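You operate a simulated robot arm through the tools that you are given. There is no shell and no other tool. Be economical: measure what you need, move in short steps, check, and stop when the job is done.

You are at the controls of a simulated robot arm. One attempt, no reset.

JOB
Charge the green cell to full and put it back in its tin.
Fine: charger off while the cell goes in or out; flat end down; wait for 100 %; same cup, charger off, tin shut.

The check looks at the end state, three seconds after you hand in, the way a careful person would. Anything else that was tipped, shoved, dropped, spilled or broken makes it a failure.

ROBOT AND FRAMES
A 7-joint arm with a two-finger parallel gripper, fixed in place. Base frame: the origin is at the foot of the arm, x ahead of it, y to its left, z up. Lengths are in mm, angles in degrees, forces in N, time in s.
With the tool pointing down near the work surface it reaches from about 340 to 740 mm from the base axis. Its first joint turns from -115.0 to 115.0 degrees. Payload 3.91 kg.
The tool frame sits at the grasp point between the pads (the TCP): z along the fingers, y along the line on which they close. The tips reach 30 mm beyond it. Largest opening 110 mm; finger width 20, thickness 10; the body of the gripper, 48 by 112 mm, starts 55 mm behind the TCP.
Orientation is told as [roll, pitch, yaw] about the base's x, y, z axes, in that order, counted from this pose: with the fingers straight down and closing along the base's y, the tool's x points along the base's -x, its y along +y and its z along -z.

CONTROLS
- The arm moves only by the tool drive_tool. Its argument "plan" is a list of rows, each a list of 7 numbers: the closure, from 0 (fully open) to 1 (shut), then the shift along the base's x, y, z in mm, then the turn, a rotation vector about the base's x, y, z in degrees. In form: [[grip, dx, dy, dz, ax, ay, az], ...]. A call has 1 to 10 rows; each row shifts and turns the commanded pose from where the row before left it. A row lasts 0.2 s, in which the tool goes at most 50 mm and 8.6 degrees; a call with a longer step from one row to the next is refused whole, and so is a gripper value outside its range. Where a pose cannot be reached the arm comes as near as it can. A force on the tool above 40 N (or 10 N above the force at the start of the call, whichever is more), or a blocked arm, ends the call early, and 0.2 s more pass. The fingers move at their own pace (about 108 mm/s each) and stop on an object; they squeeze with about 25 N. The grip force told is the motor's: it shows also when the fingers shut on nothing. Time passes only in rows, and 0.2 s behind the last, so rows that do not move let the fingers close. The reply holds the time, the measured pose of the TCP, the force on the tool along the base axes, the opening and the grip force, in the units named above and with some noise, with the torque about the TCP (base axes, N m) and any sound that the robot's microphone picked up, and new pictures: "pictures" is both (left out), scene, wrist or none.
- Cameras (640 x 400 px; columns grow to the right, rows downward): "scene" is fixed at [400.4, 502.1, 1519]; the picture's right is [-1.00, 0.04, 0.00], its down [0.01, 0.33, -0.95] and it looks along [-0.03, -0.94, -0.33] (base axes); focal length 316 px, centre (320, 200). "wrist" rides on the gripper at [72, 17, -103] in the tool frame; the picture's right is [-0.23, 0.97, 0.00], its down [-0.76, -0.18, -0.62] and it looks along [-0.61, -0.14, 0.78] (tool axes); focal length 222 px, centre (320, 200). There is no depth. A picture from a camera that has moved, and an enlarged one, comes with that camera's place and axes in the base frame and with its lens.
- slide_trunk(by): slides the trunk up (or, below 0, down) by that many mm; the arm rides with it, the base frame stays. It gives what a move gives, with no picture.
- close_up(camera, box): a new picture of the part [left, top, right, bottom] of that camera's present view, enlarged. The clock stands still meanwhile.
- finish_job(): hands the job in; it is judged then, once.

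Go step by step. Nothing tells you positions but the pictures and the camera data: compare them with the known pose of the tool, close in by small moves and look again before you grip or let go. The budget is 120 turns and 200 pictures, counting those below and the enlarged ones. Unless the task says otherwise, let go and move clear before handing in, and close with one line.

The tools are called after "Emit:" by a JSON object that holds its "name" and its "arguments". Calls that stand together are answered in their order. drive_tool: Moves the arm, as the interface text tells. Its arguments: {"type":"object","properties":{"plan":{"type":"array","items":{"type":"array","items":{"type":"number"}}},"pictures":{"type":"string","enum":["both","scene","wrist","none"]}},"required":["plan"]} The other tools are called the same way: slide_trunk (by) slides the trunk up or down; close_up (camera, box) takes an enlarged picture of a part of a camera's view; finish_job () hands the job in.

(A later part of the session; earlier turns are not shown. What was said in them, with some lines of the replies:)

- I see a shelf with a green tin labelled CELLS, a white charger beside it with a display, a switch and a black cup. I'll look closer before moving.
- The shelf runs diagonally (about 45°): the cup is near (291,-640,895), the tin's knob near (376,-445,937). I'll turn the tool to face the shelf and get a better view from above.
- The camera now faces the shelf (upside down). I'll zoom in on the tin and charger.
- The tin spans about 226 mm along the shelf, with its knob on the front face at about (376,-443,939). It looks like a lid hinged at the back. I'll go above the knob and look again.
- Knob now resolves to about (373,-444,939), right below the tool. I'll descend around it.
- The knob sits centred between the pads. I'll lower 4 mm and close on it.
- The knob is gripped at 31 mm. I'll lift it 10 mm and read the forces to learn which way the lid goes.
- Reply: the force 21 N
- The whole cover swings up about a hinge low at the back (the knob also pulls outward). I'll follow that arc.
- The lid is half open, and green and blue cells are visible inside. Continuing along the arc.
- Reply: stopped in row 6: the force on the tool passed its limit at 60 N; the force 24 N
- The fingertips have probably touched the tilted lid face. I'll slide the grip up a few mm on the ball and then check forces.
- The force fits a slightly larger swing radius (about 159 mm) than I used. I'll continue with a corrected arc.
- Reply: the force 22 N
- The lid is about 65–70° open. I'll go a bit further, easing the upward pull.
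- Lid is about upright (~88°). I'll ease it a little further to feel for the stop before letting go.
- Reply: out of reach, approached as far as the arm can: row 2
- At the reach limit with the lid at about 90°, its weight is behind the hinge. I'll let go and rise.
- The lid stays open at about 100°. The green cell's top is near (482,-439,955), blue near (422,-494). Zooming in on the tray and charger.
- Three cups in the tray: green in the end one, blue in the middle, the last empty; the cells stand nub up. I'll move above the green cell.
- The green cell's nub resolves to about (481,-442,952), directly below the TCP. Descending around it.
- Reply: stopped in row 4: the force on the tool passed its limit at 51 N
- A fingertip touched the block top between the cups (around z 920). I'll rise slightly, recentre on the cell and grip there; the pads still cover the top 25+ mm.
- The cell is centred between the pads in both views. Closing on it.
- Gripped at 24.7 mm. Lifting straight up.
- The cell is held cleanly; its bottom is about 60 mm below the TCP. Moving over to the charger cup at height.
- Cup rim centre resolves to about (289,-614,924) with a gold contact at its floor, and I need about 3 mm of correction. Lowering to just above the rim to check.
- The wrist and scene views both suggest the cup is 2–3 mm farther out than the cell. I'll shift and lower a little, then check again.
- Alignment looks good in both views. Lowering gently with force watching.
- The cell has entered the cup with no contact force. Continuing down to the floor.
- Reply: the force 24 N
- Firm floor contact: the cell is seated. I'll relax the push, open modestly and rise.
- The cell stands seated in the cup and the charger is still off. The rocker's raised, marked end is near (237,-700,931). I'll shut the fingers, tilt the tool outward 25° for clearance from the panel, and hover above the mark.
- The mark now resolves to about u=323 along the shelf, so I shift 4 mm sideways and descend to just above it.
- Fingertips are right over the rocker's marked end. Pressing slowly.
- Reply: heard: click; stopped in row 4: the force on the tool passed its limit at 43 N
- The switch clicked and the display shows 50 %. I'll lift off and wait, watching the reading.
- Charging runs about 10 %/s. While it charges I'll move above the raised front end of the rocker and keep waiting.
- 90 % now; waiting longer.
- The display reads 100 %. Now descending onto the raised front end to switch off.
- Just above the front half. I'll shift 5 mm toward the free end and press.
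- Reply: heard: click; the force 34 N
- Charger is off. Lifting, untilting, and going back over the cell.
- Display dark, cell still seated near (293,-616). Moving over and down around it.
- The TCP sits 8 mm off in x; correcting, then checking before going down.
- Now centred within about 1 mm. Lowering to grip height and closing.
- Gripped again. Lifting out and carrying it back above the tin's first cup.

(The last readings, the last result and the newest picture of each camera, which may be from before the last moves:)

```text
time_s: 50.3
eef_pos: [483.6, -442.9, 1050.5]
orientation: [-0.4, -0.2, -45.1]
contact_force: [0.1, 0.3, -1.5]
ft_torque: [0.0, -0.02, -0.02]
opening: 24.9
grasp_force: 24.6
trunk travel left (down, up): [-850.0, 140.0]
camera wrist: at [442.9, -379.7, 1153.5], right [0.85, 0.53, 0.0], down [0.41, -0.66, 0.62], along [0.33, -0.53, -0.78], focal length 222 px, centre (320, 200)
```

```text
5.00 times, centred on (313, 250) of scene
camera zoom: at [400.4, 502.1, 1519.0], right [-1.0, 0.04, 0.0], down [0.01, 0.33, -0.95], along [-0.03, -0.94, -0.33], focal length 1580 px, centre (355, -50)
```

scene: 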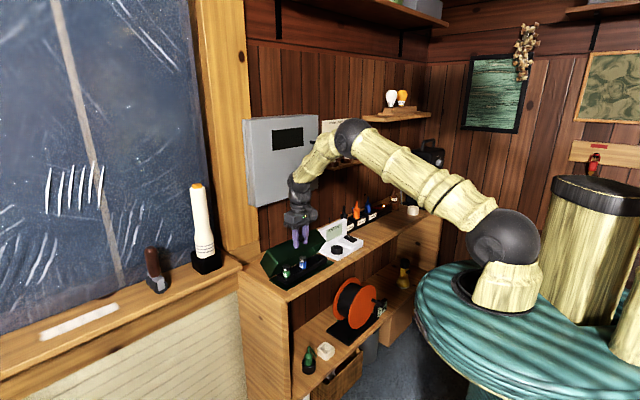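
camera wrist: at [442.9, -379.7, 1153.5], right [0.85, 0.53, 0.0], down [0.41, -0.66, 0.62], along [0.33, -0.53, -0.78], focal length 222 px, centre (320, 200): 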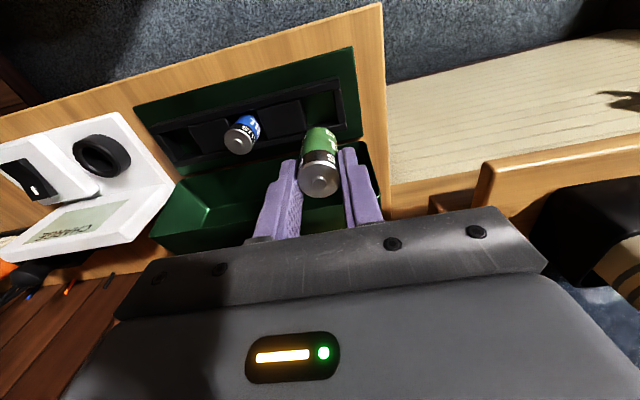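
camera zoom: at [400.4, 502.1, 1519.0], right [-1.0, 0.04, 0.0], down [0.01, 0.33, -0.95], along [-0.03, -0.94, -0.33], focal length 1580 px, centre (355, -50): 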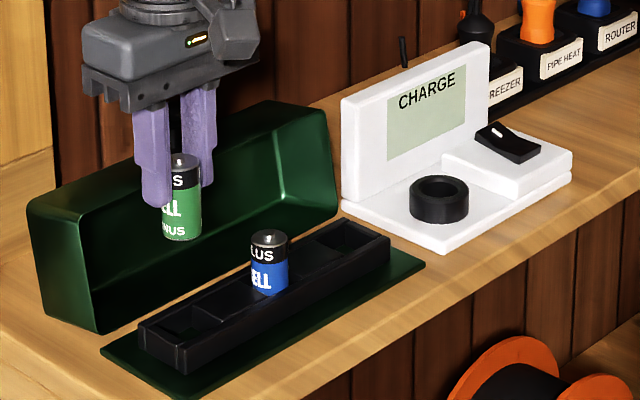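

Empty first cup visible; its centre resolves to about (481,-441). Small correction, then lower to just above it.

Emit:
{"name": "drive_tool", "arguments": {"plan": [[1, -2.5, 1.5, -20, 0.3, 0, 0], [1, 0, 0, -22, 0, 0, 0], [1, 0, 0, -20, 0, 0, 0], [1, 0, 0, 0, 0, 0, 0]], "pictures": "none"}}

Emit:
{"name": "close_up", "arguments": {"camera": "wrist", "box": [200, 80, 424, 220]}}

Emit:
{"name": "close_up", "arguments": {"camera": "scene", "box": [270, 240, 318, 290]}}

```text
time_s: 51.3
eef_pos: [479.5, -441.7, 989.3]
orientation: [-0.1, 0.1, -45.0]
contact_force: [0.7, 0.5, -1.2]
ft_torque: [0.0, 0.02, 0.0]
opening: 24.6
grasp_force: 24.9
trunk travel left (down, up): [-850.0, 140.0]
```

```text
2.86 times, centred on (312, 150) of wrist
camera zoom: at [440.1, -379.5, 1092.1], right [0.85, 0.53, 0.0], down [0.41, -0.66, 0.62], along [0.33, -0.53, -0.78], focal length 635 px, centre (343, 343)
```

zoom: 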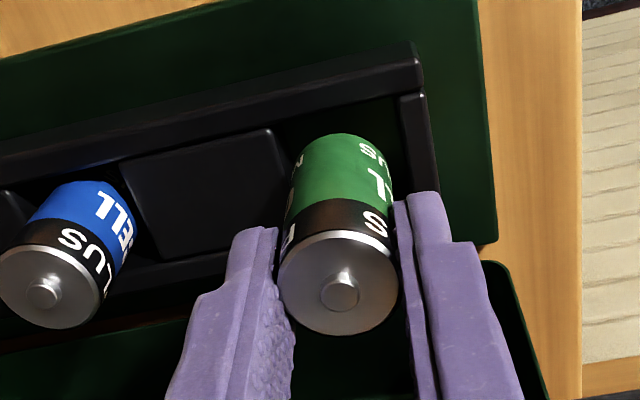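

```text
8.00 times, centred on (294, 265) of scene
camera zoom: at [400.4, 502.1, 1519.0], right [-1.0, 0.04, 0.0], down [0.01, 0.33, -0.95], along [-0.03, -0.94, -0.33], focal length 2528 px, centre (528, -320)
```

zoom: 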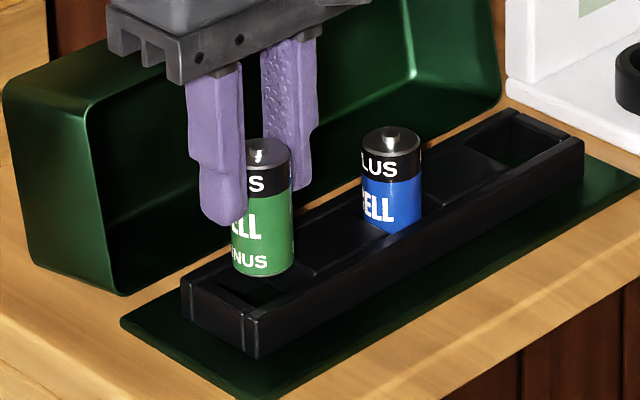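

Aligned within about 2 mm of the cup centre. Nudging inward 1.5 mm and lowering gently.

Emit:
{"name": "drive_tool", "arguments": {"plan": [[1, -1, 1, -6, 0, 0, 0], [1, 0, 0, -7, 0, 0, 0], [1, 0, 0, -6, 0, 0, 0], [1, 0, 0, 0, 0, 0, 0]], "pictures": "none"}}

Emit:
{"name": "close_up", "arguments": {"camera": "scene", "box": [270, 240, 318, 290]}}

Emit:
{"name": "close_up", "arguments": {"camera": "wrist", "box": [200, 80, 424, 220]}}

```text
time_s: 52.3
eef_pos: [479.4, -440.6, 971.4]
orientation: [-0.1, 0.2, -44.9]
contact_force: [-0.3, 0.5, -0.9]
ft_torque: [-0.03, 0.0, 0.0]
opening: 24.9
grasp_force: 25.3
trunk travel left (down, up): [-850.0, 140.0]
```

```text
8.00 times, centred on (294, 265) of scene
camera zoom: at [400.4, 502.1, 1519.0], right [-1.0, 0.04, 0.0], down [0.01, 0.33, -0.95], along [-0.03, -0.94, -0.33], focal length 2528 px, centre (528, -320)
```

zoom: 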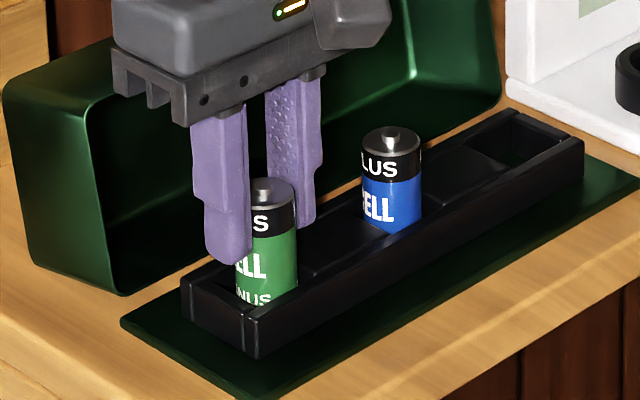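

```text
2.86 times, centred on (312, 150) of wrist
camera zoom: at [438.8, -378.6, 1074.1], right [0.85, 0.53, 0.0], down [0.41, -0.66, 0.62], along [0.33, -0.53, -0.78], focal length 635 px, centre (343, 343)
```

zoom: 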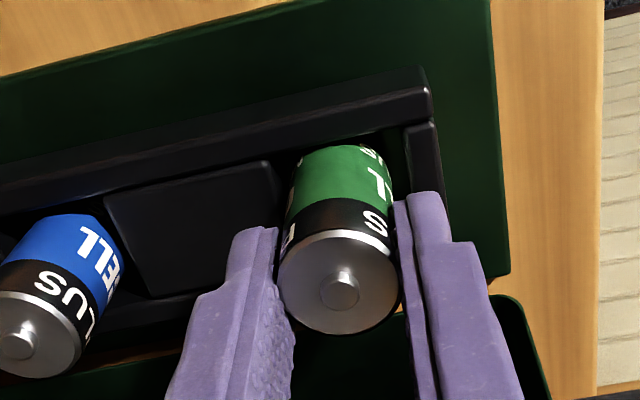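

The cell is inside the cup. Continuing to the floor in small steps.

Emit:
{"name": "drive_tool", "arguments": {"plan": [[1, 0, 0, -5, 0, 0, 0], [1, 0, 0, -4, 0, 0, 0], [1, 0, 0, -2, 0, 0, 0], [1, 0, 0, -2, 0, 0, 0], [1, 0, 0, 0, 0, 0, 0]], "pictures": "none"}}

Emit:
{"name": "close_up", "arguments": {"camera": "scene", "box": [270, 240, 318, 290]}}

```text
time_s: 53.5
eef_pos: [478.9, -441.4, 962.7]
orientation: [-0.1, -0.2, -45.1]
contact_force: [2.6, 3.7, 24.0]
ft_torque: [0.38, -0.29, -0.02]
opening: 25.3
grasp_force: 24.9
trunk travel left (down, up): [-850.0, 140.0]
```

```text
8.00 times, centred on (294, 265) of scene
camera zoom: at [400.4, 502.1, 1519.0], right [-1.0, 0.04, 0.0], down [0.01, 0.33, -0.95], along [-0.03, -0.94, -0.33], focal length 2528 px, centre (528, -320)
```

zoom: 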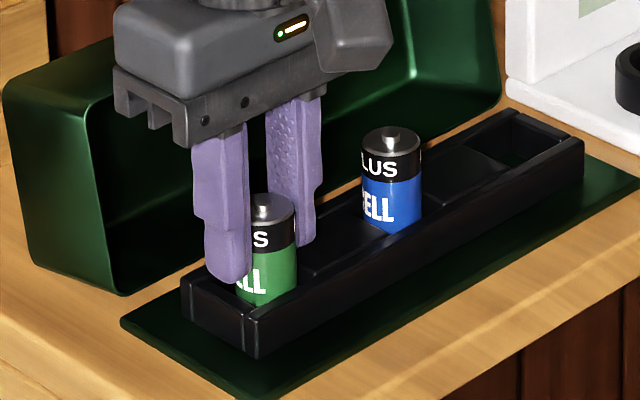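

The nub is at the same picture height as originally, so it's seated. Relaxing, opening and rising.

Emit:
{"name": "drive_tool", "arguments": {"plan": [[1, 0, 0, 4, 0, 0, 0], [0.65, 0, 0, 0, 0, 0, 0], [0.6, 0, 0, 0, 0, 0, 0], [0.6, 0, 0, 15, 0, 0, 0], [0.6, 0, 0, 30, 0, 0, 0], [0.6, 0, 0, 40, 0, 0, 0], [0.6, -25, 25, 20, 0, 0, 0], [0.6, -25, 25, 20, 0, 0, 0], [0.6, 0, 0, 0, 0, 0, 0]], "pictures": "wrist"}}

Emit:
{"name": "close_up", "arguments": {"camera": "scene", "box": [265, 200, 361, 280]}}

Emit:
{"name": "close_up", "arguments": {"camera": "wrist", "box": [200, 60, 424, 200]}}

```text
time_s: 55.5
eef_pos: [429.4, -392.6, 1089.6]
orientation: [-0.1, 0.2, -44.9]
contact_force: [0.5, -0.2, -1.1]
ft_torque: [0.03, 0.03, 0.02]
opening: 44.2
grasp_force: 0.0
trunk travel left (down, up): [-850.0, 140.0]
camera wrist: at [389.5, -330.2, 1192.0], right [0.85, 0.53, 0.0], down [0.41, -0.67, 0.62], along [0.33, -0.53, -0.78], focal length 222 px, centre (320, 200)
```

wrist: 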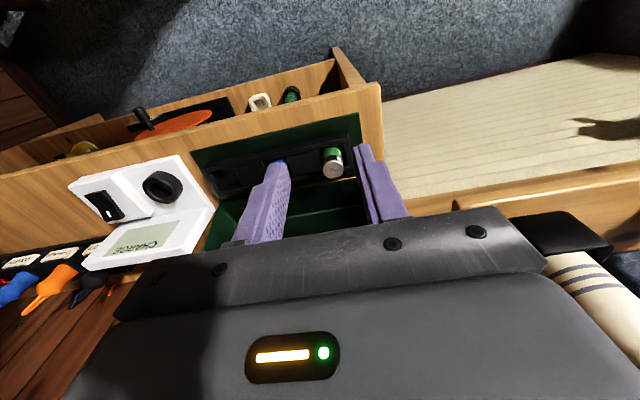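

```text
5.00 times, centred on (313, 240) of scene
camera zoom: at [400.4, 502.1, 1519.0], right [-1.0, 0.04, 0.0], down [0.01, 0.33, -0.95], along [-0.03, -0.94, -0.33], focal length 1580 px, centre (355, 0)
```

zoom: 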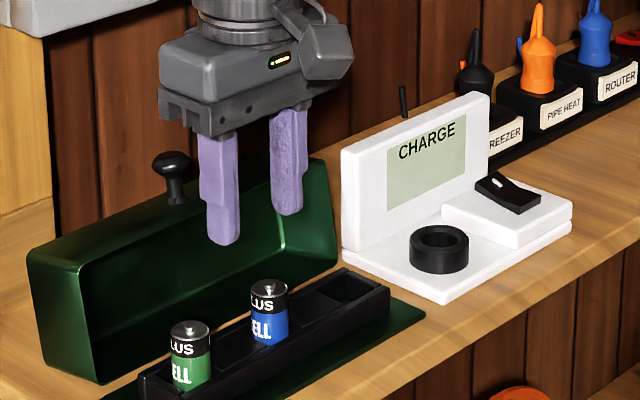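

```text
2.86 times, centred on (312, 130) of wrist
camera zoom: at [389.5, -330.2, 1192.0], right [0.85, 0.53, 0.0], down [0.41, -0.67, 0.62], along [0.33, -0.53, -0.78], focal length 635 px, centre (343, 400)
```

zoom: 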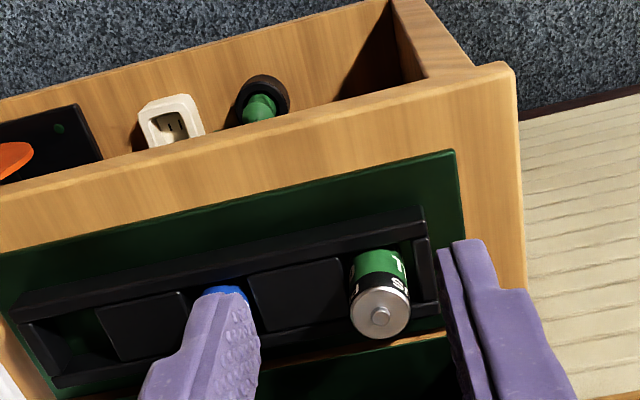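

The green cell is back in its cup, flat end down. Now to shut the tin: the knob is about n≈755 mm out, z≈1018. I'll tilt the tool 45° outward so it can reach, and look at the knob from closer.

Emit:
{"name": "drive_tool", "arguments": {"plan": [[0.4, 2.7, -20.6, -2, -5.3, -5.3, 0], [0.4, 2.7, -20.6, -2, -5.3, -5.3, 0], [0.4, 2.7, -20.6, -5, -5.3, -5.3, 0], [0.4, 2.7, -20.6, -6, -5.3, -5.3, 0], [0.4, 2.7, -20.6, -7, -5.3, -5.3, 0], [0.4, 2.7, -20.6, -8, -5.3, -5.3, 0], [0.4, 0, 0, 0, 0, 0, 0]], "pictures": "wrist"}}

Emit:
{"name": "close_up", "arguments": {"camera": "scene", "box": [265, 200, 361, 280]}}

```text
time_s: 57.1
eef_pos: [443.9, -513.5, 1059.4]
orientation: [-0.1, -44.8, -44.9]
contact_force: [0.2, 0.0, -0.3]
ft_torque: [0.02, -0.03, 0.01]
opening: 66.0
grasp_force: 0.2
trunk travel left (down, up): [-850.0, 140.0]
camera wrist: at [368.2, -414.9, 1080.4], right [0.8, 0.57, 0.16], down [-0.06, -0.19, 0.98], along [0.59, -0.8, -0.12], focal length 222 px, centre (320, 200)
```

wrist: 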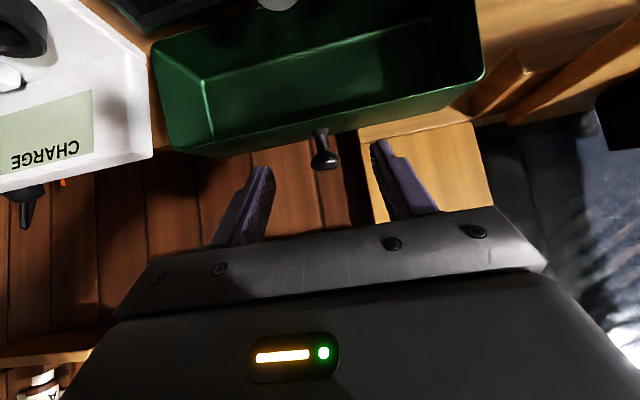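

```text
5.00 times, centred on (313, 240) of scene
camera zoom: at [400.4, 502.1, 1519.0], right [-1.0, 0.04, 0.0], down [0.01, 0.33, -0.95], along [-0.03, -0.94, -0.33], focal length 1580 px, centre (355, 0)
```

zoom: 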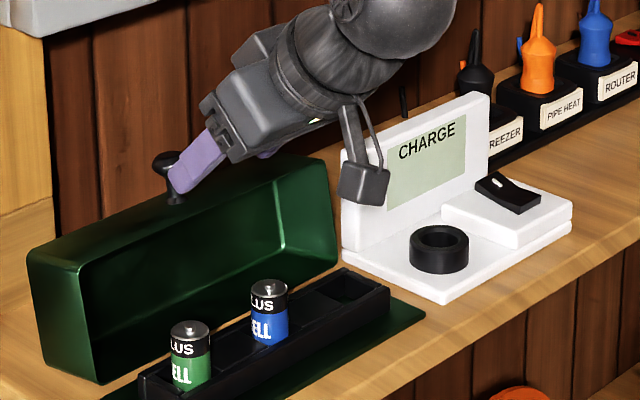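

The knob resolves to about n=761, u=51, z=1016. I'll approach at height first, then come down on it.

Emit:
{"name": "drive_tool", "arguments": {"plan": [[0.4, 14, -15, 0, 0, 0, 0], [0.4, 14, -15, 0, 0, 0, 0], [0.4, 14, -15, 0, 0, 0, 0], [0.4, 11, -11, -8, 0, 0, 0], [0.4, 0, 0, -10, 0, 0, 0], [0.4, 0, 0, 0, 0, 0, 0]], "pictures": "wrist"}}

Emit:
{"name": "close_up", "arguments": {"camera": "scene", "box": [265, 200, 329, 260]}}

```text
time_s: 58.5
eef_pos: [499.9, -570.8, 1041.4]
orientation: [-0.1, -44.7, -45.1]
contact_force: [0.0, -0.6, 0.3]
ft_torque: [0.04, -0.01, 0.0]
opening: 65.9
grasp_force: 0.1
trunk travel left (down, up): [-850.0, 140.0]
camera wrist: at [422.3, -471.7, 1062.6], right [0.8, 0.57, 0.16], down [-0.05, -0.2, 0.98], along [0.59, -0.8, -0.13], focal length 222 px, centre (320, 200)
```

wrist: 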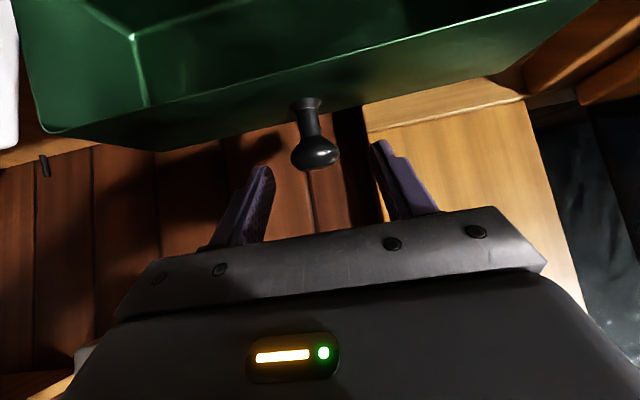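

```text
6.67 times, centred on (297, 230) of scene
camera zoom: at [400.4, 502.1, 1519.0], right [-1.0, 0.04, 0.0], down [0.01, 0.33, -0.95], along [-0.03, -0.94, -0.33], focal length 2106 px, centre (473, 0)
```

zoom: 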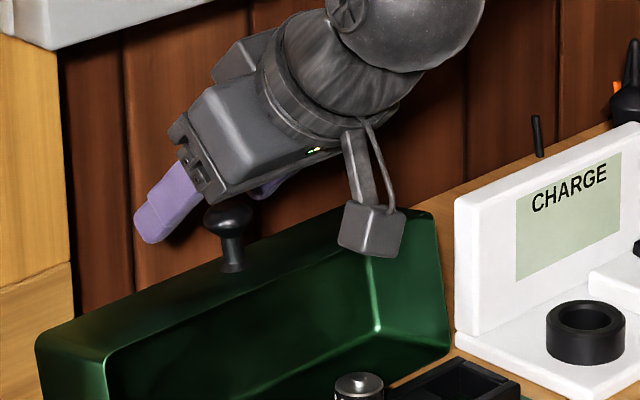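

Combining both views, the knob is near n=751, u=51, z=1020. I'll come down so the ball sits slightly beyond the TCP toward the tips.

Emit:
{"name": "drive_tool", "arguments": {"plan": [[0.4, -7, 6, -4, 0, 0, 0], [0.4, 0, 0, -7, 0, 0, 0], [0.4, 0, 0, -6, 0, 0, 0], [0.4, 0, 0, 0, 0, 0, 0]], "pictures": "wrist"}}

Emit:
{"name": "close_up", "arguments": {"camera": "scene", "box": [265, 200, 329, 260]}}

```text
time_s: 59.5
eef_pos: [490.2, -565.1, 1024.1]
orientation: [0.0, -44.7, -44.9]
contact_force: [-0.3, -0.5, 0.7]
ft_torque: [0.01, 0.02, -0.01]
opening: 65.8
grasp_force: 0.0
trunk travel left (down, up): [-850.0, 140.0]
camera wrist: at [414.1, -465.9, 1045.0], right [0.8, 0.57, 0.16], down [-0.05, -0.2, 0.98], along [0.59, -0.8, -0.13], focal length 222 px, centre (320, 200)
```

wrist: 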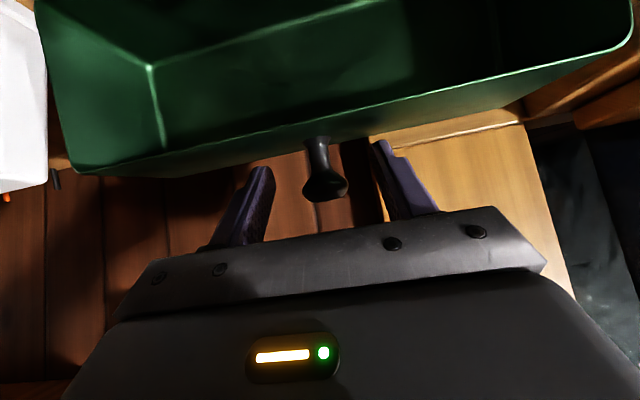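

```text
6.67 times, centred on (297, 230) of scene
camera zoom: at [400.4, 502.1, 1519.0], right [-1.0, 0.04, 0.0], down [0.01, 0.33, -0.95], along [-0.03, -0.94, -0.33], focal length 2106 px, centre (473, 0)
```

zoom: 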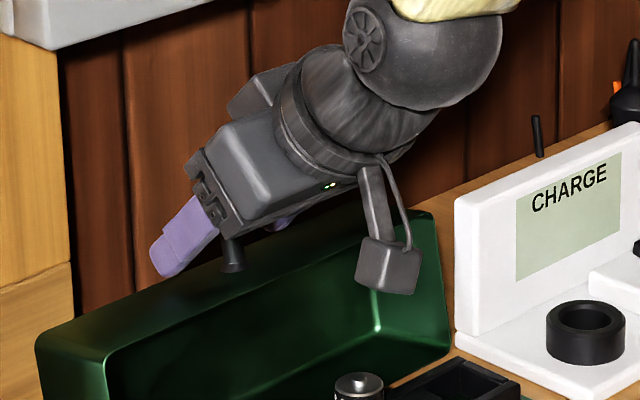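

The ball is between the pads, a bit past the TCP. Closing on it.

Emit:
{"name": "drive_tool", "arguments": {"plan": [[0.4, 2.5, -1.5, -1, 0, 0, 0], [0.6, 0, 0, 0, 0, 0, 0], [0.7, 0, 0, 0, 0, 0, 0], [1, 0, 0, 0, 0, 0, 0], [1, 0, 0, 0, 0, 0, 0]], "pictures": "wrist"}}

Emit:
{"name": "close_up", "arguments": {"camera": "scene", "box": [265, 200, 329, 260]}}

```text
time_s: 60.7
eef_pos: [495.3, -566.1, 1022.5]
orientation: [0.0, -44.8, -45.0]
contact_force: [5.2, 5.2, -0.7]
ft_torque: [0.2, -0.28, 0.1]
opening: 31.8
grasp_force: 44.8
trunk travel left (down, up): [-850.0, 140.0]
camera wrist: at [417.9, -466.4, 1043.5], right [0.8, 0.57, 0.16], down [-0.05, -0.2, 0.98], along [0.59, -0.79, -0.13], focal length 222 px, centre (320, 200)
```

wrist: 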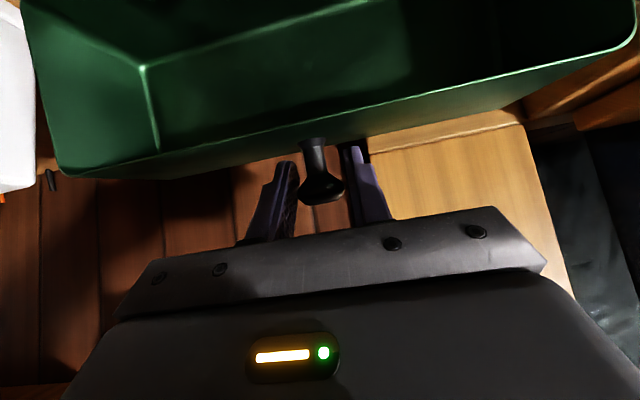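

```text
6.67 times, centred on (297, 230) of scene
camera zoom: at [400.4, 502.1, 1519.0], right [-1.0, 0.04, 0.0], down [0.01, 0.33, -0.95], along [-0.03, -0.94, -0.33], focal length 2106 px, centre (473, 0)
```

zoom: 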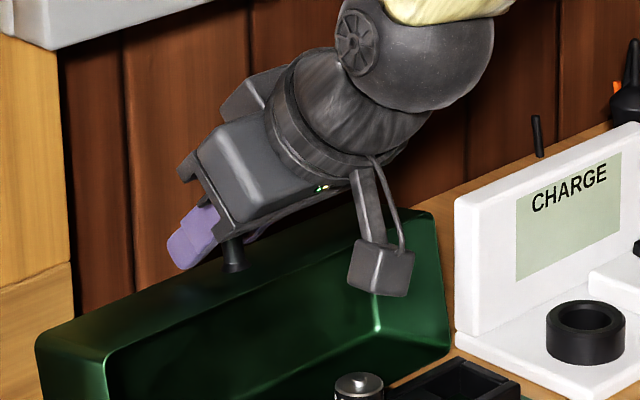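

Knob gripped. Pulling forward in small steps, reading the force to follow the arc.

Emit:
{"name": "drive_tool", "arguments": {"plan": [[1, -3.5, 3.5, 1.5, 0, 0, 0], [1, -3.5, 3.5, 1.5, 0, 0, 0], [1, -3.5, 3.5, 1.2, 0, 0, 0], [1, -3.5, 3.5, 1.2, 0, 0, 0], [1, 0, 0, 0, 0, 0, 0]], "pictures": "none"}}

Emit:
{"name": "close_up", "arguments": {"camera": "scene", "box": [265, 200, 345, 275]}}

```text
time_s: 61.9
eef_pos: [482.5, -552.7, 1028.3]
orientation: [-0.2, -45.2, -44.9]
contact_force: [18.3, -1.4, 7.2]
ft_torque: [-0.75, -1.08, 0.01]
opening: 31.6
grasp_force: 45.4
trunk travel left (down, up): [-850.0, 140.0]
```

```text
5.33 times, centred on (305, 238) of scene
camera zoom: at [400.4, 502.1, 1519.0], right [-1.0, 0.04, 0.0], down [0.01, 0.33, -0.95], along [-0.03, -0.94, -0.33], focal length 1685 px, centre (400, 0)
```

zoom: 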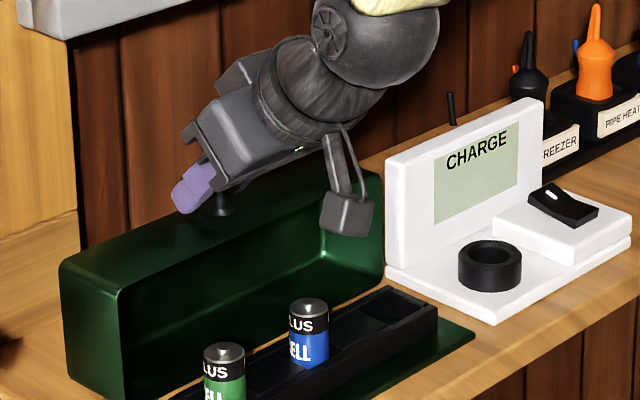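

It's following. Continuing over the top of the arc, with a small sideways relief.

Emit:
{"name": "drive_tool", "arguments": {"plan": [[1, -6.3, 7.8, 2.5, 0, 0, 0], [1, -6.3, 7.8, 1.5, 0, 0, 0], [1, -7.1, 7.1, 0.5, 0, 0, 0], [1, -7.1, 7.1, -0.5, 0, 0, 0], [1, 0, 0, 0, 0, 0, 0]], "pictures": "none"}}

Emit:
{"name": "close_up", "arguments": {"camera": "scene", "box": [265, 200, 345, 275]}}

```text
time_s: 63.1
eef_pos: [453.6, -523.0, 1036.1]
orientation: [-0.4, -45.5, -44.8]
contact_force: [9.4, -4.2, 27.0]
ft_torque: [-0.66, -1.24, 0.04]
opening: 31.6
grasp_force: 45.0
trunk travel left (down, up): [-850.0, 140.0]
```

```text
5.33 times, centred on (305, 238) of scene
camera zoom: at [400.4, 502.1, 1519.0], right [-1.0, 0.04, 0.0], down [0.01, 0.33, -0.95], along [-0.03, -0.94, -0.33], focal length 1685 px, centre (400, 0)
```

zoom: 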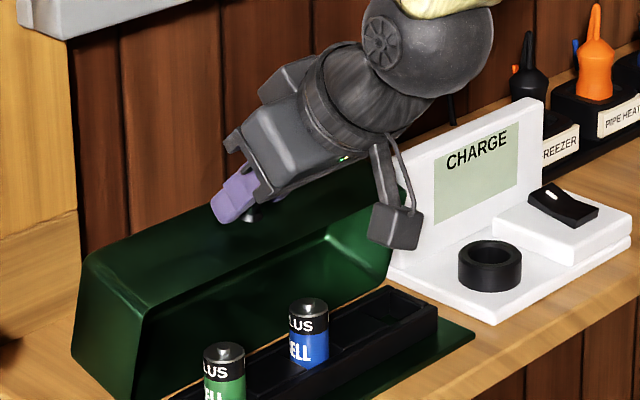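

The lid pushes upward (27 N); I'll raise a little to relieve this before going on.

Emit:
{"name": "drive_tool", "arguments": {"plan": [[1, 0, 0, 3, 0, 0, 0], [1, -2, 2, 3, 0, 0, 0], [1, 0, 0, 0, 0, 0, 0]], "pictures": "wrist"}}

```text
time_s: 63.9
eef_pos: [449.5, -519.5, 1036.3]
orientation: [-0.1, -44.6, -45.1]
contact_force: [7.2, -4.0, 2.8]
ft_torque: [-0.69, -0.88, -0.03]
opening: 31.8
grasp_force: 45.3
trunk travel left (down, up): [-850.0, 140.0]
camera wrist: at [373.4, -421.5, 1057.6], right [0.8, 0.57, 0.16], down [-0.05, -0.2, 0.98], along [0.59, -0.8, -0.13], focal length 222 px, centre (320, 200)
```

wrist: 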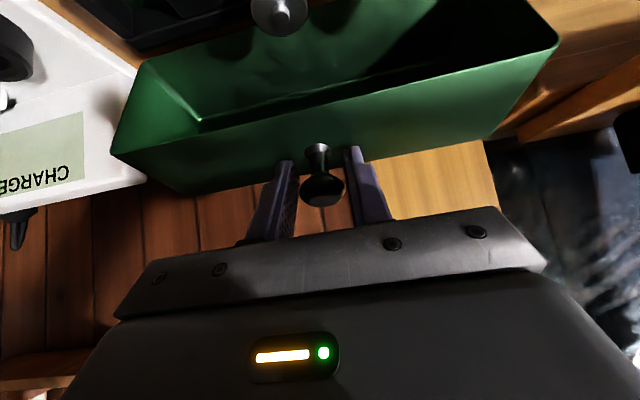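

Forces are low now; continuing along the fitted arc.

Emit:
{"name": "drive_tool", "arguments": {"plan": [[1, -7, 7, -1.5, 0, 0, 0], [1, -6.9, 6.9, -2, 0, 0, 0], [1, -6.9, 6.9, -3.2, 0, 0, 0], [1, -6.9, 6.9, -3.6, 0, 0, 0], [1, 0, 0, 0, 0, 0, 0]], "pictures": "none"}}

Emit:
{"name": "close_up", "arguments": {"camera": "scene", "box": [265, 200, 345, 275]}}

```text
time_s: 65.1
eef_pos: [422.7, -493.0, 1027.9]
orientation: [0.0, -44.9, -45.0]
contact_force: [7.5, -3.4, 6.7]
ft_torque: [-0.64, -1.09, 0.28]
opening: 31.9
grasp_force: 44.9
trunk travel left (down, up): [-850.0, 140.0]
```

```text
5.33 times, centred on (305, 238) of scene
camera zoom: at [400.4, 502.1, 1519.0], right [-1.0, 0.04, 0.0], down [0.01, 0.33, -0.95], along [-0.03, -0.94, -0.33], focal length 1685 px, centre (400, 0)
```

zoom: 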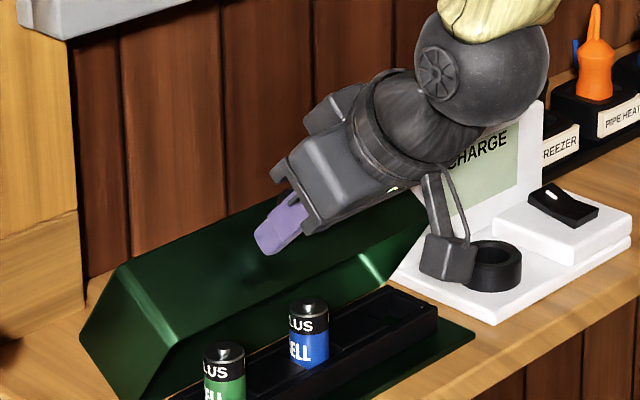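

Emit:
{"name": "drive_tool", "arguments": {"plan": [[1, -7, 7, -4.5, 0, 0, 0], [1, -7, 7, -5.3, 0, 0, 0], [1, -6, 6, -6, 0, 0, 0], [1, -6, 6, -6, 0, 0, 0], [1, 0, 0, 0, 0, 0, 0]], "pictures": "none"}}

Emit:
{"name": "close_up", "arguments": {"camera": "scene", "box": [265, 200, 345, 275]}}

```text
time_s: 66.3
eef_pos: [396.7, -467.9, 1006.0]
orientation: [-0.1, -44.7, -45.0]
contact_force: [3.8, -1.0, 2.4]
ft_torque: [-0.4, -0.36, 0.01]
opening: 28.6
grasp_force: 45.3
trunk travel left (down, up): [-850.0, 140.0]
```

```text
5.33 times, centred on (305, 238) of scene
camera zoom: at [400.4, 502.1, 1519.0], right [-1.0, 0.04, 0.0], down [0.01, 0.33, -0.95], along [-0.03, -0.94, -0.33], focal length 1685 px, centre (400, 0)
```

zoom: 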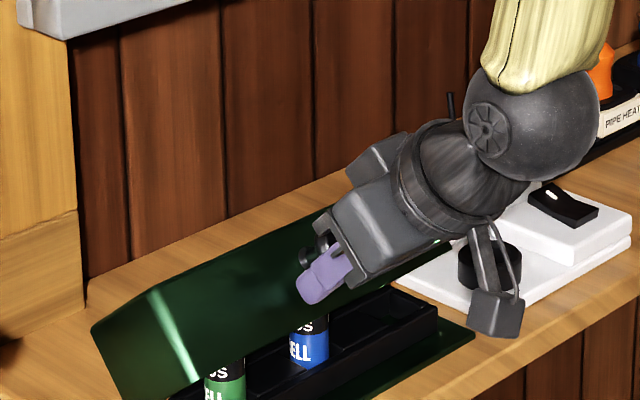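

The grip is slipping to the edge of the ball (28.6 mm): the fingers got too low relative to the knob. Let me look before re-gripping.

Emit:
{"name": "close_up", "arguments": {"camera": "wrist", "box": [180, 80, 460, 255]}}

Emit:
{"name": "close_up", "arguments": {"camera": "scene", "box": [295, 225, 343, 265]}}

```text
2.29 times, centred on (320, 168) of wrist
camera zoom: at [319.8, -368.1, 1027.1], right [0.8, 0.57, 0.16], down [-0.05, -0.2, 0.98], along [0.59, -0.79, -0.13], focal length 508 px, centre (320, 274)
```

zoom: 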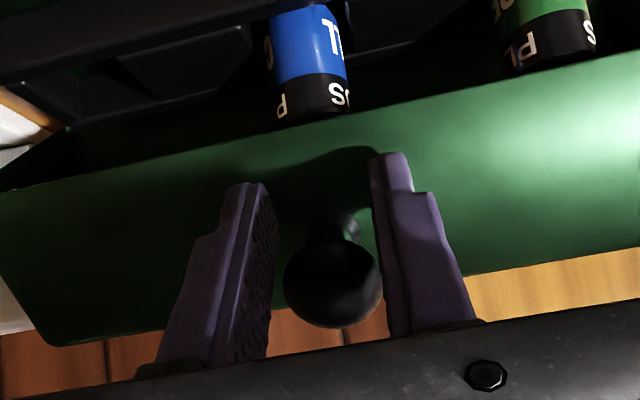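

```text
10.00 times, centred on (319, 245) of scene
camera zoom: at [400.4, 502.1, 1519.0], right [-1.0, 0.04, 0.0], down [0.01, 0.33, -0.95], along [-0.03, -0.94, -0.33], focal length 3160 px, centre (330, -250)
```

zoom: 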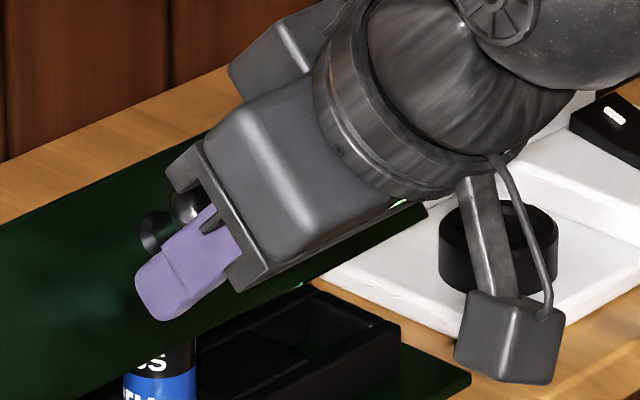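

The ball has ridden up about 17 mm above the finger centreline, and the lid stays put by itself around 40°. I'll open slightly, shift up/outward to centre it, and re-grip.

Emit:
{"name": "drive_tool", "arguments": {"plan": [[0.6, 0, 0, 0, 0, 0, 0], [0.6, 4, -4, 5.5, 0, 0, 0], [0.6, 4.5, -4.5, 6.5, 0, 0, 0], [0.6, 0, 0, 0, 0, 0, 0]], "pictures": "none"}}

Emit:
{"name": "close_up", "arguments": {"camera": "wrist", "box": [180, 80, 460, 255]}}

Emit:
{"name": "close_up", "arguments": {"camera": "scene", "box": [265, 200, 345, 275]}}

```text
time_s: 67.3
eef_pos: [405.3, -475.3, 1017.6]
orientation: [-0.1, -44.7, -45.0]
contact_force: [0.4, -0.3, -0.1]
ft_torque: [-0.01, 0.0, 0.02]
opening: 44.2
grasp_force: 0.1
trunk travel left (down, up): [-850.0, 140.0]
```

```text
2.29 times, centred on (320, 168) of wrist
camera zoom: at [328.8, -376.2, 1039.0], right [0.8, 0.57, 0.16], down [-0.05, -0.2, 0.98], along [0.59, -0.8, -0.13], focal length 508 px, centre (320, 274)
```

zoom: 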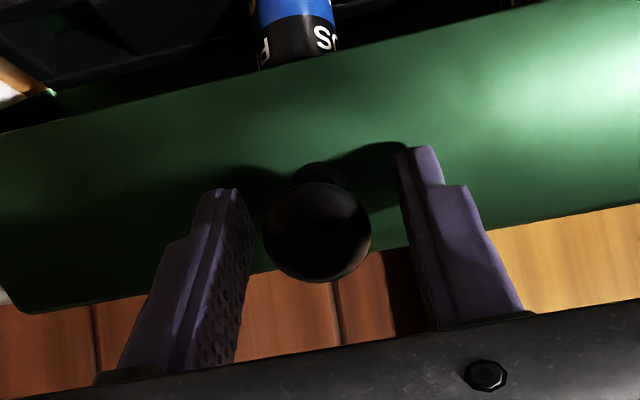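

```text
5.33 times, centred on (305, 238) of scene
camera zoom: at [400.4, 502.1, 1519.0], right [-1.0, 0.04, 0.0], down [0.01, 0.33, -0.95], along [-0.03, -0.94, -0.33], focal length 1685 px, centre (400, 0)
```

zoom: 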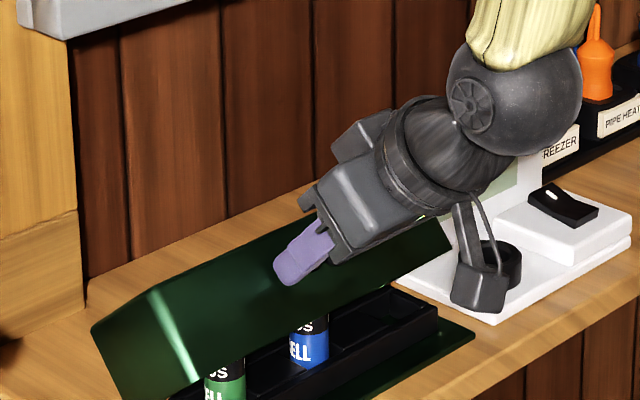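

The lid holds its position on its own and the ball is now centred. Re-gripping and following the arc, rotating the tool a bit with the lid.

Emit:
{"name": "drive_tool", "arguments": {"plan": [[0.6, -1.2, -1.2, 0, 0, 0, 0], [1, 0, 0, 0, 0, 0, 0], [1, 0, 0, 0, 0, 0, 0], [1, -5.5, 5.5, -6, -1.41, -1.41, 0], [1, -5.5, 5.5, -6.3, -1.41, -1.41, 0], [1, -5.2, 5.2, -7, -1.41, -1.41, 0], [1, -5.2, 5.2, -7.4, -1.41, -1.41, 0], [1, 0, 0, 0, 0, 0, 0]], "pictures": "none"}}

Emit:
{"name": "close_up", "arguments": {"camera": "wrist", "box": [180, 80, 460, 255]}}

Emit:
{"name": "close_up", "arguments": {"camera": "scene", "box": [265, 200, 345, 275]}}

```text
time_s: 69.1
eef_pos: [385.0, -455.4, 992.0]
orientation: [-0.1, -52.8, -44.9]
contact_force: [20.1, -2.3, 0.5]
ft_torque: [-0.83, -0.97, -0.16]
opening: 31.8
grasp_force: 45.3
trunk travel left (down, up): [-850.0, 140.0]
```

```text
2.29 times, centred on (320, 168) of wrist
camera zoom: at [306.5, -355.1, 994.9], right [0.79, 0.59, 0.18], down [-0.15, -0.1, 0.98], along [0.6, -0.8, 0.01], focal length 508 px, centre (320, 274)
```

zoom: 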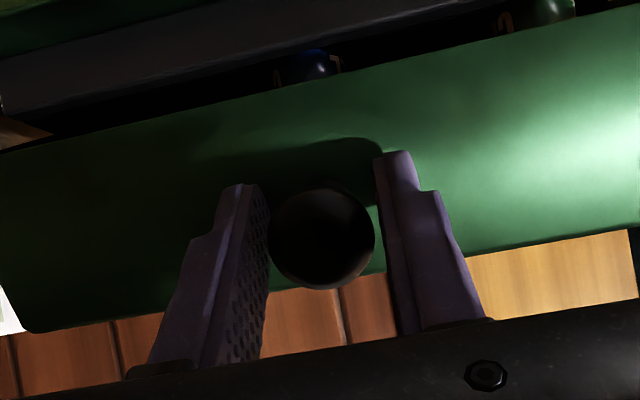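

```text
5.33 times, centred on (305, 238) of scene
camera zoom: at [400.4, 502.1, 1519.0], right [-1.0, 0.04, 0.0], down [0.01, 0.33, -0.95], along [-0.03, -0.94, -0.33], focal length 1685 px, centre (400, 0)
```

zoom: 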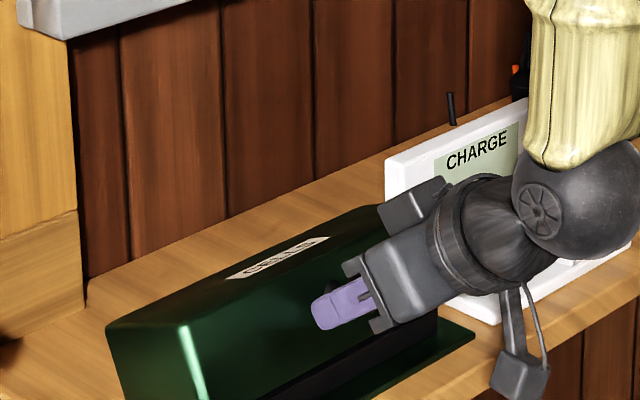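

Good: about 20–25° to go. Continuing down, with slight outward bias.

Emit:
{"name": "drive_tool", "arguments": {"plan": [[1, -2.5, 4, -8, -1.41, -1.41, 0], [1, -3, 4, -8.5, -1.41, -1.41, 0], [1, -3.5, 3.5, -9, -1.41, -1.41, 0], [1, -3.5, 3.5, -8, -1.41, -1.41, 0], [1, 0, 0, 0, 0, 0, 0]], "pictures": "none"}}

Emit:
{"name": "close_up", "arguments": {"camera": "scene", "box": [265, 210, 353, 290]}}

Emit:
{"name": "close_up", "arguments": {"camera": "wrist", "box": [180, 80, 460, 255]}}

```text
time_s: 70.3
eef_pos: [370.0, -440.1, 956.2]
orientation: [-0.2, -60.8, -45.0]
contact_force: [14.6, -7.9, 0.8]
ft_torque: [-0.68, -0.68, 0.24]
opening: 31.7
grasp_force: 44.8
trunk travel left (down, up): [-850.0, 140.0]
```

```text
5.00 times, centred on (309, 250) of scene
camera zoom: at [400.4, 502.1, 1519.0], right [-1.0, 0.04, 0.0], down [0.01, 0.33, -0.95], along [-0.03, -0.94, -0.33], focal length 1580 px, centre (375, -50)
```

zoom: 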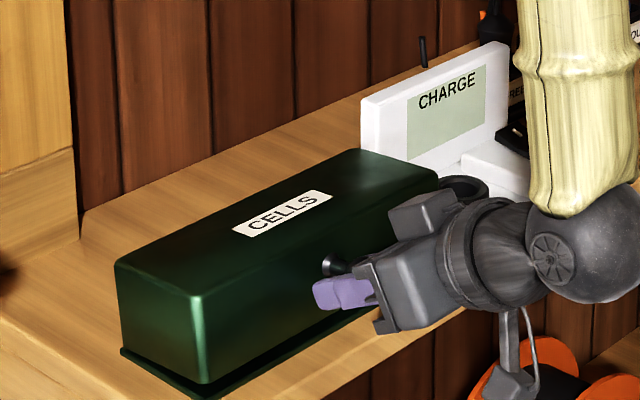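

```text
2.29 times, centred on (320, 168) of wrist
camera zoom: at [292.2, -340.5, 943.3], right [0.77, 0.61, 0.2], down [-0.25, 0.0, 0.97], along [0.59, -0.79, 0.15], focal length 508 px, centre (320, 274)
```

zoom: 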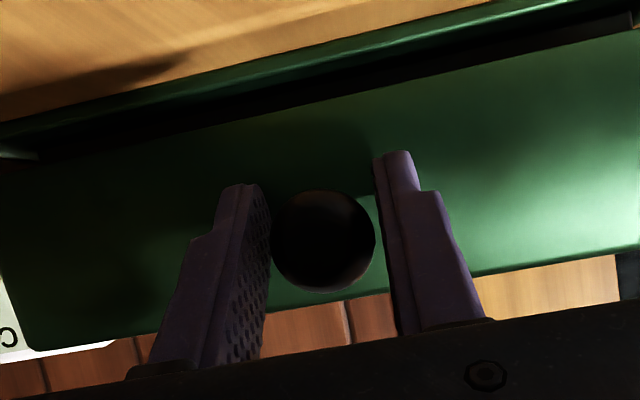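

Nearly shut; a last 11–12 mm down.

Emit:
{"name": "drive_tool", "arguments": {"plan": [[1, -1, 1, -4, -1, -1, 0], [1, -1, 1, -4, -1, -1, 0], [1, -0.5, 0.5, -3, -0.5, -0.5, 0], [1, 0, 0, -2, 0, 0, 0], [1, 0, 0, 0, 0, 0, 0]], "pictures": "none"}}

Emit:
{"name": "close_up", "arguments": {"camera": "scene", "box": [265, 210, 353, 290]}}

Emit:
{"name": "close_up", "arguments": {"camera": "wrist", "box": [180, 80, 460, 255]}}

```text
time_s: 71.5
eef_pos: [367.8, -438.5, 944.7]
orientation: [-0.1, -64.4, -45.0]
contact_force: [5.1, 2.0, 13.9]
ft_torque: [-0.49, -0.62, 0.15]
opening: 31.9
grasp_force: 45.0
trunk travel left (down, up): [-850.0, 140.0]
```

```text
5.00 times, centred on (309, 250) of scene
camera zoom: at [400.4, 502.1, 1519.0], right [-1.0, 0.04, 0.0], down [0.01, 0.33, -0.95], along [-0.03, -0.94, -0.33], focal length 1580 px, centre (375, -50)
```

zoom: 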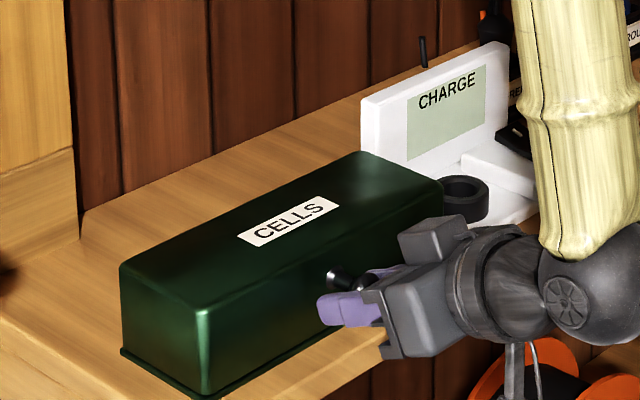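

```text
2.29 times, centred on (320, 168) of wrist
camera zoom: at [290.1, -338.4, 923.5], right [0.76, 0.62, 0.2], down [-0.29, 0.04, 0.96], along [0.58, -0.78, 0.21], focal length 508 px, centre (320, 274)
```

zoom: 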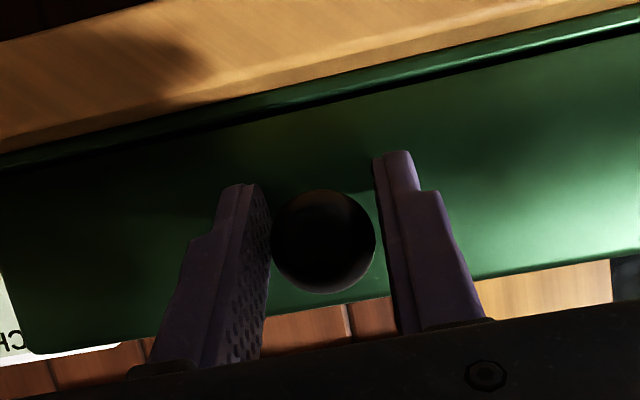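

The upward force suggests the lid has met the base. I'll press 3 mm more to be sure, and inspect the seam.

Emit:
{"name": "drive_tool", "arguments": {"plan": [[1, 0, 0, -1.5, 0, 0, 0], [1, 0, 0, -1.5, 0, 0, 0], [1, 0, 0, 0, 0, 0, 0]], "pictures": "none"}}

Emit:
{"name": "close_up", "arguments": {"camera": "scene", "box": [270, 240, 350, 290]}}

```text
time_s: 72.3
eef_pos: [365.8, -438.6, 944.1]
orientation: [-0.3, -64.8, -44.8]
contact_force: [3.3, -0.1, 33.7]
ft_torque: [0.06, 0.14, 0.24]
opening: 31.5
grasp_force: 44.7
trunk travel left (down, up): [-850.0, 140.0]
```

```text
8.00 times, centred on (310, 265) of scene
camera zoom: at [400.4, 502.1, 1519.0], right [-1.0, 0.04, 0.0], down [0.01, 0.33, -0.95], along [-0.03, -0.94, -0.33], focal length 2528 px, centre (400, -320)
```

zoom: 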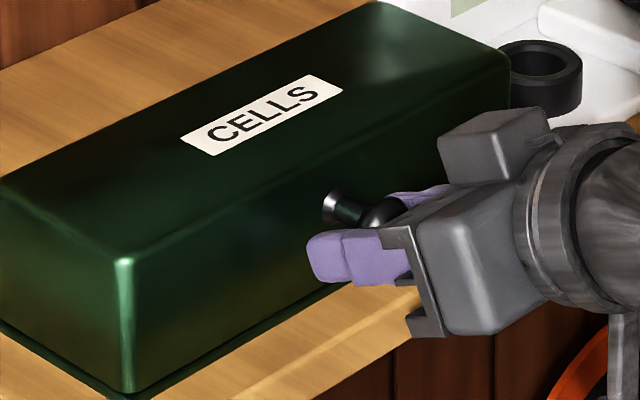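

The lid is firmly shut. Relaxing, opening and backing straight out, then up.

Emit:
{"name": "drive_tool", "arguments": {"plan": [[1, 0, 0, 3.5, 0, 0, 0], [0.5, 0, 0, 0, 0, 0, 0], [0.4, 0, 0, 0, 0, 0, 0], [0.4, -15, 15, 8, 0, 0, 0], [0.4, -25, 25, 15, 0, 0, 0], [0.4, -25, 25, 30, 3, 3, 0], [0.4, -10, 10, 45, 5, 5, 0], [0.4, 0, 0, 45, 5, 5, 0], [0.4, 0, 0, 45, 5, 5, 0], [0.4, 0, 0, 0, 0, 0, 0]], "pictures": "both"}}

Emit:
{"name": "close_up", "arguments": {"camera": "scene", "box": [255, 195, 383, 295]}}

```text
time_s: 74.5
eef_pos: [293.1, -365.0, 1130.6]
orientation: [-0.2, -38.7, -45.1]
contact_force: [-0.3, -0.6, 0.1]
ft_torque: [-0.04, -0.02, 0.0]
opening: 66.0
grasp_force: 0.0
trunk travel left (down, up): [-850.0, 140.0]
camera wrist: at [218.4, -267.9, 1165.8], right [0.81, 0.56, 0.14], down [0.02, -0.27, 0.96], along [0.58, -0.78, -0.23], focal length 222 px, centre (320, 200)
```

scene: 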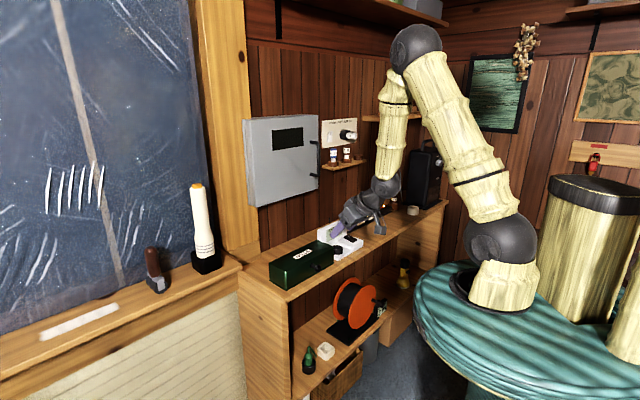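
wrist: 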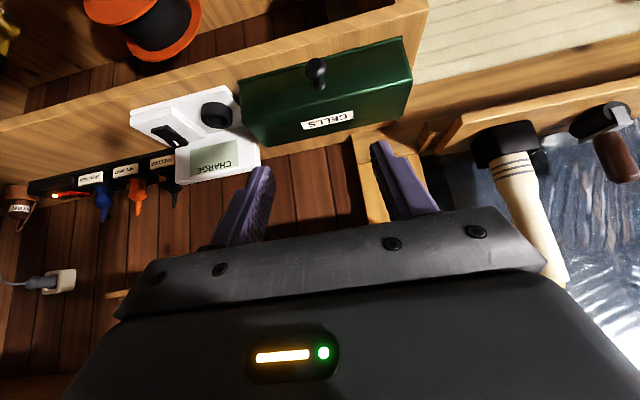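

```text
4.00 times, centred on (319, 245) of scene
camera zoom: at [400.4, 502.1, 1519.0], right [-1.0, 0.04, 0.0], down [0.01, 0.33, -0.95], along [-0.03, -0.94, -0.33], focal length 1264 px, centre (324, 20)
```

zoom: 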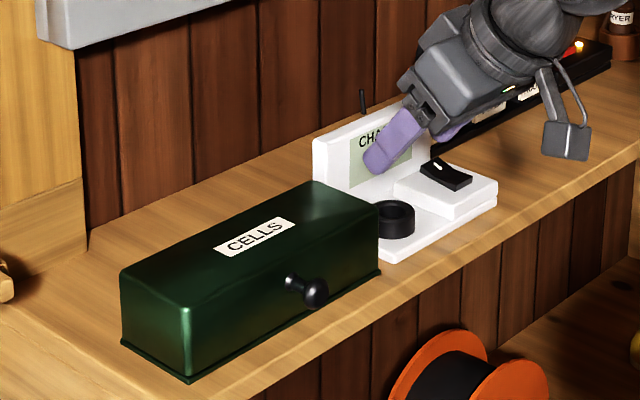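

The tin is shut, the charger's screen is blank and its cup is empty, and the gripper is clear of everything. Handing in.

Emit:
{"name": "finish_job", "arguments": {}}

```text
The job is handed in.
```

I charged the green cell until the display read 100 % and put it back in its own cup, flat end down. I then shut the tin; the charger is off and I saw nothing else disturbed.
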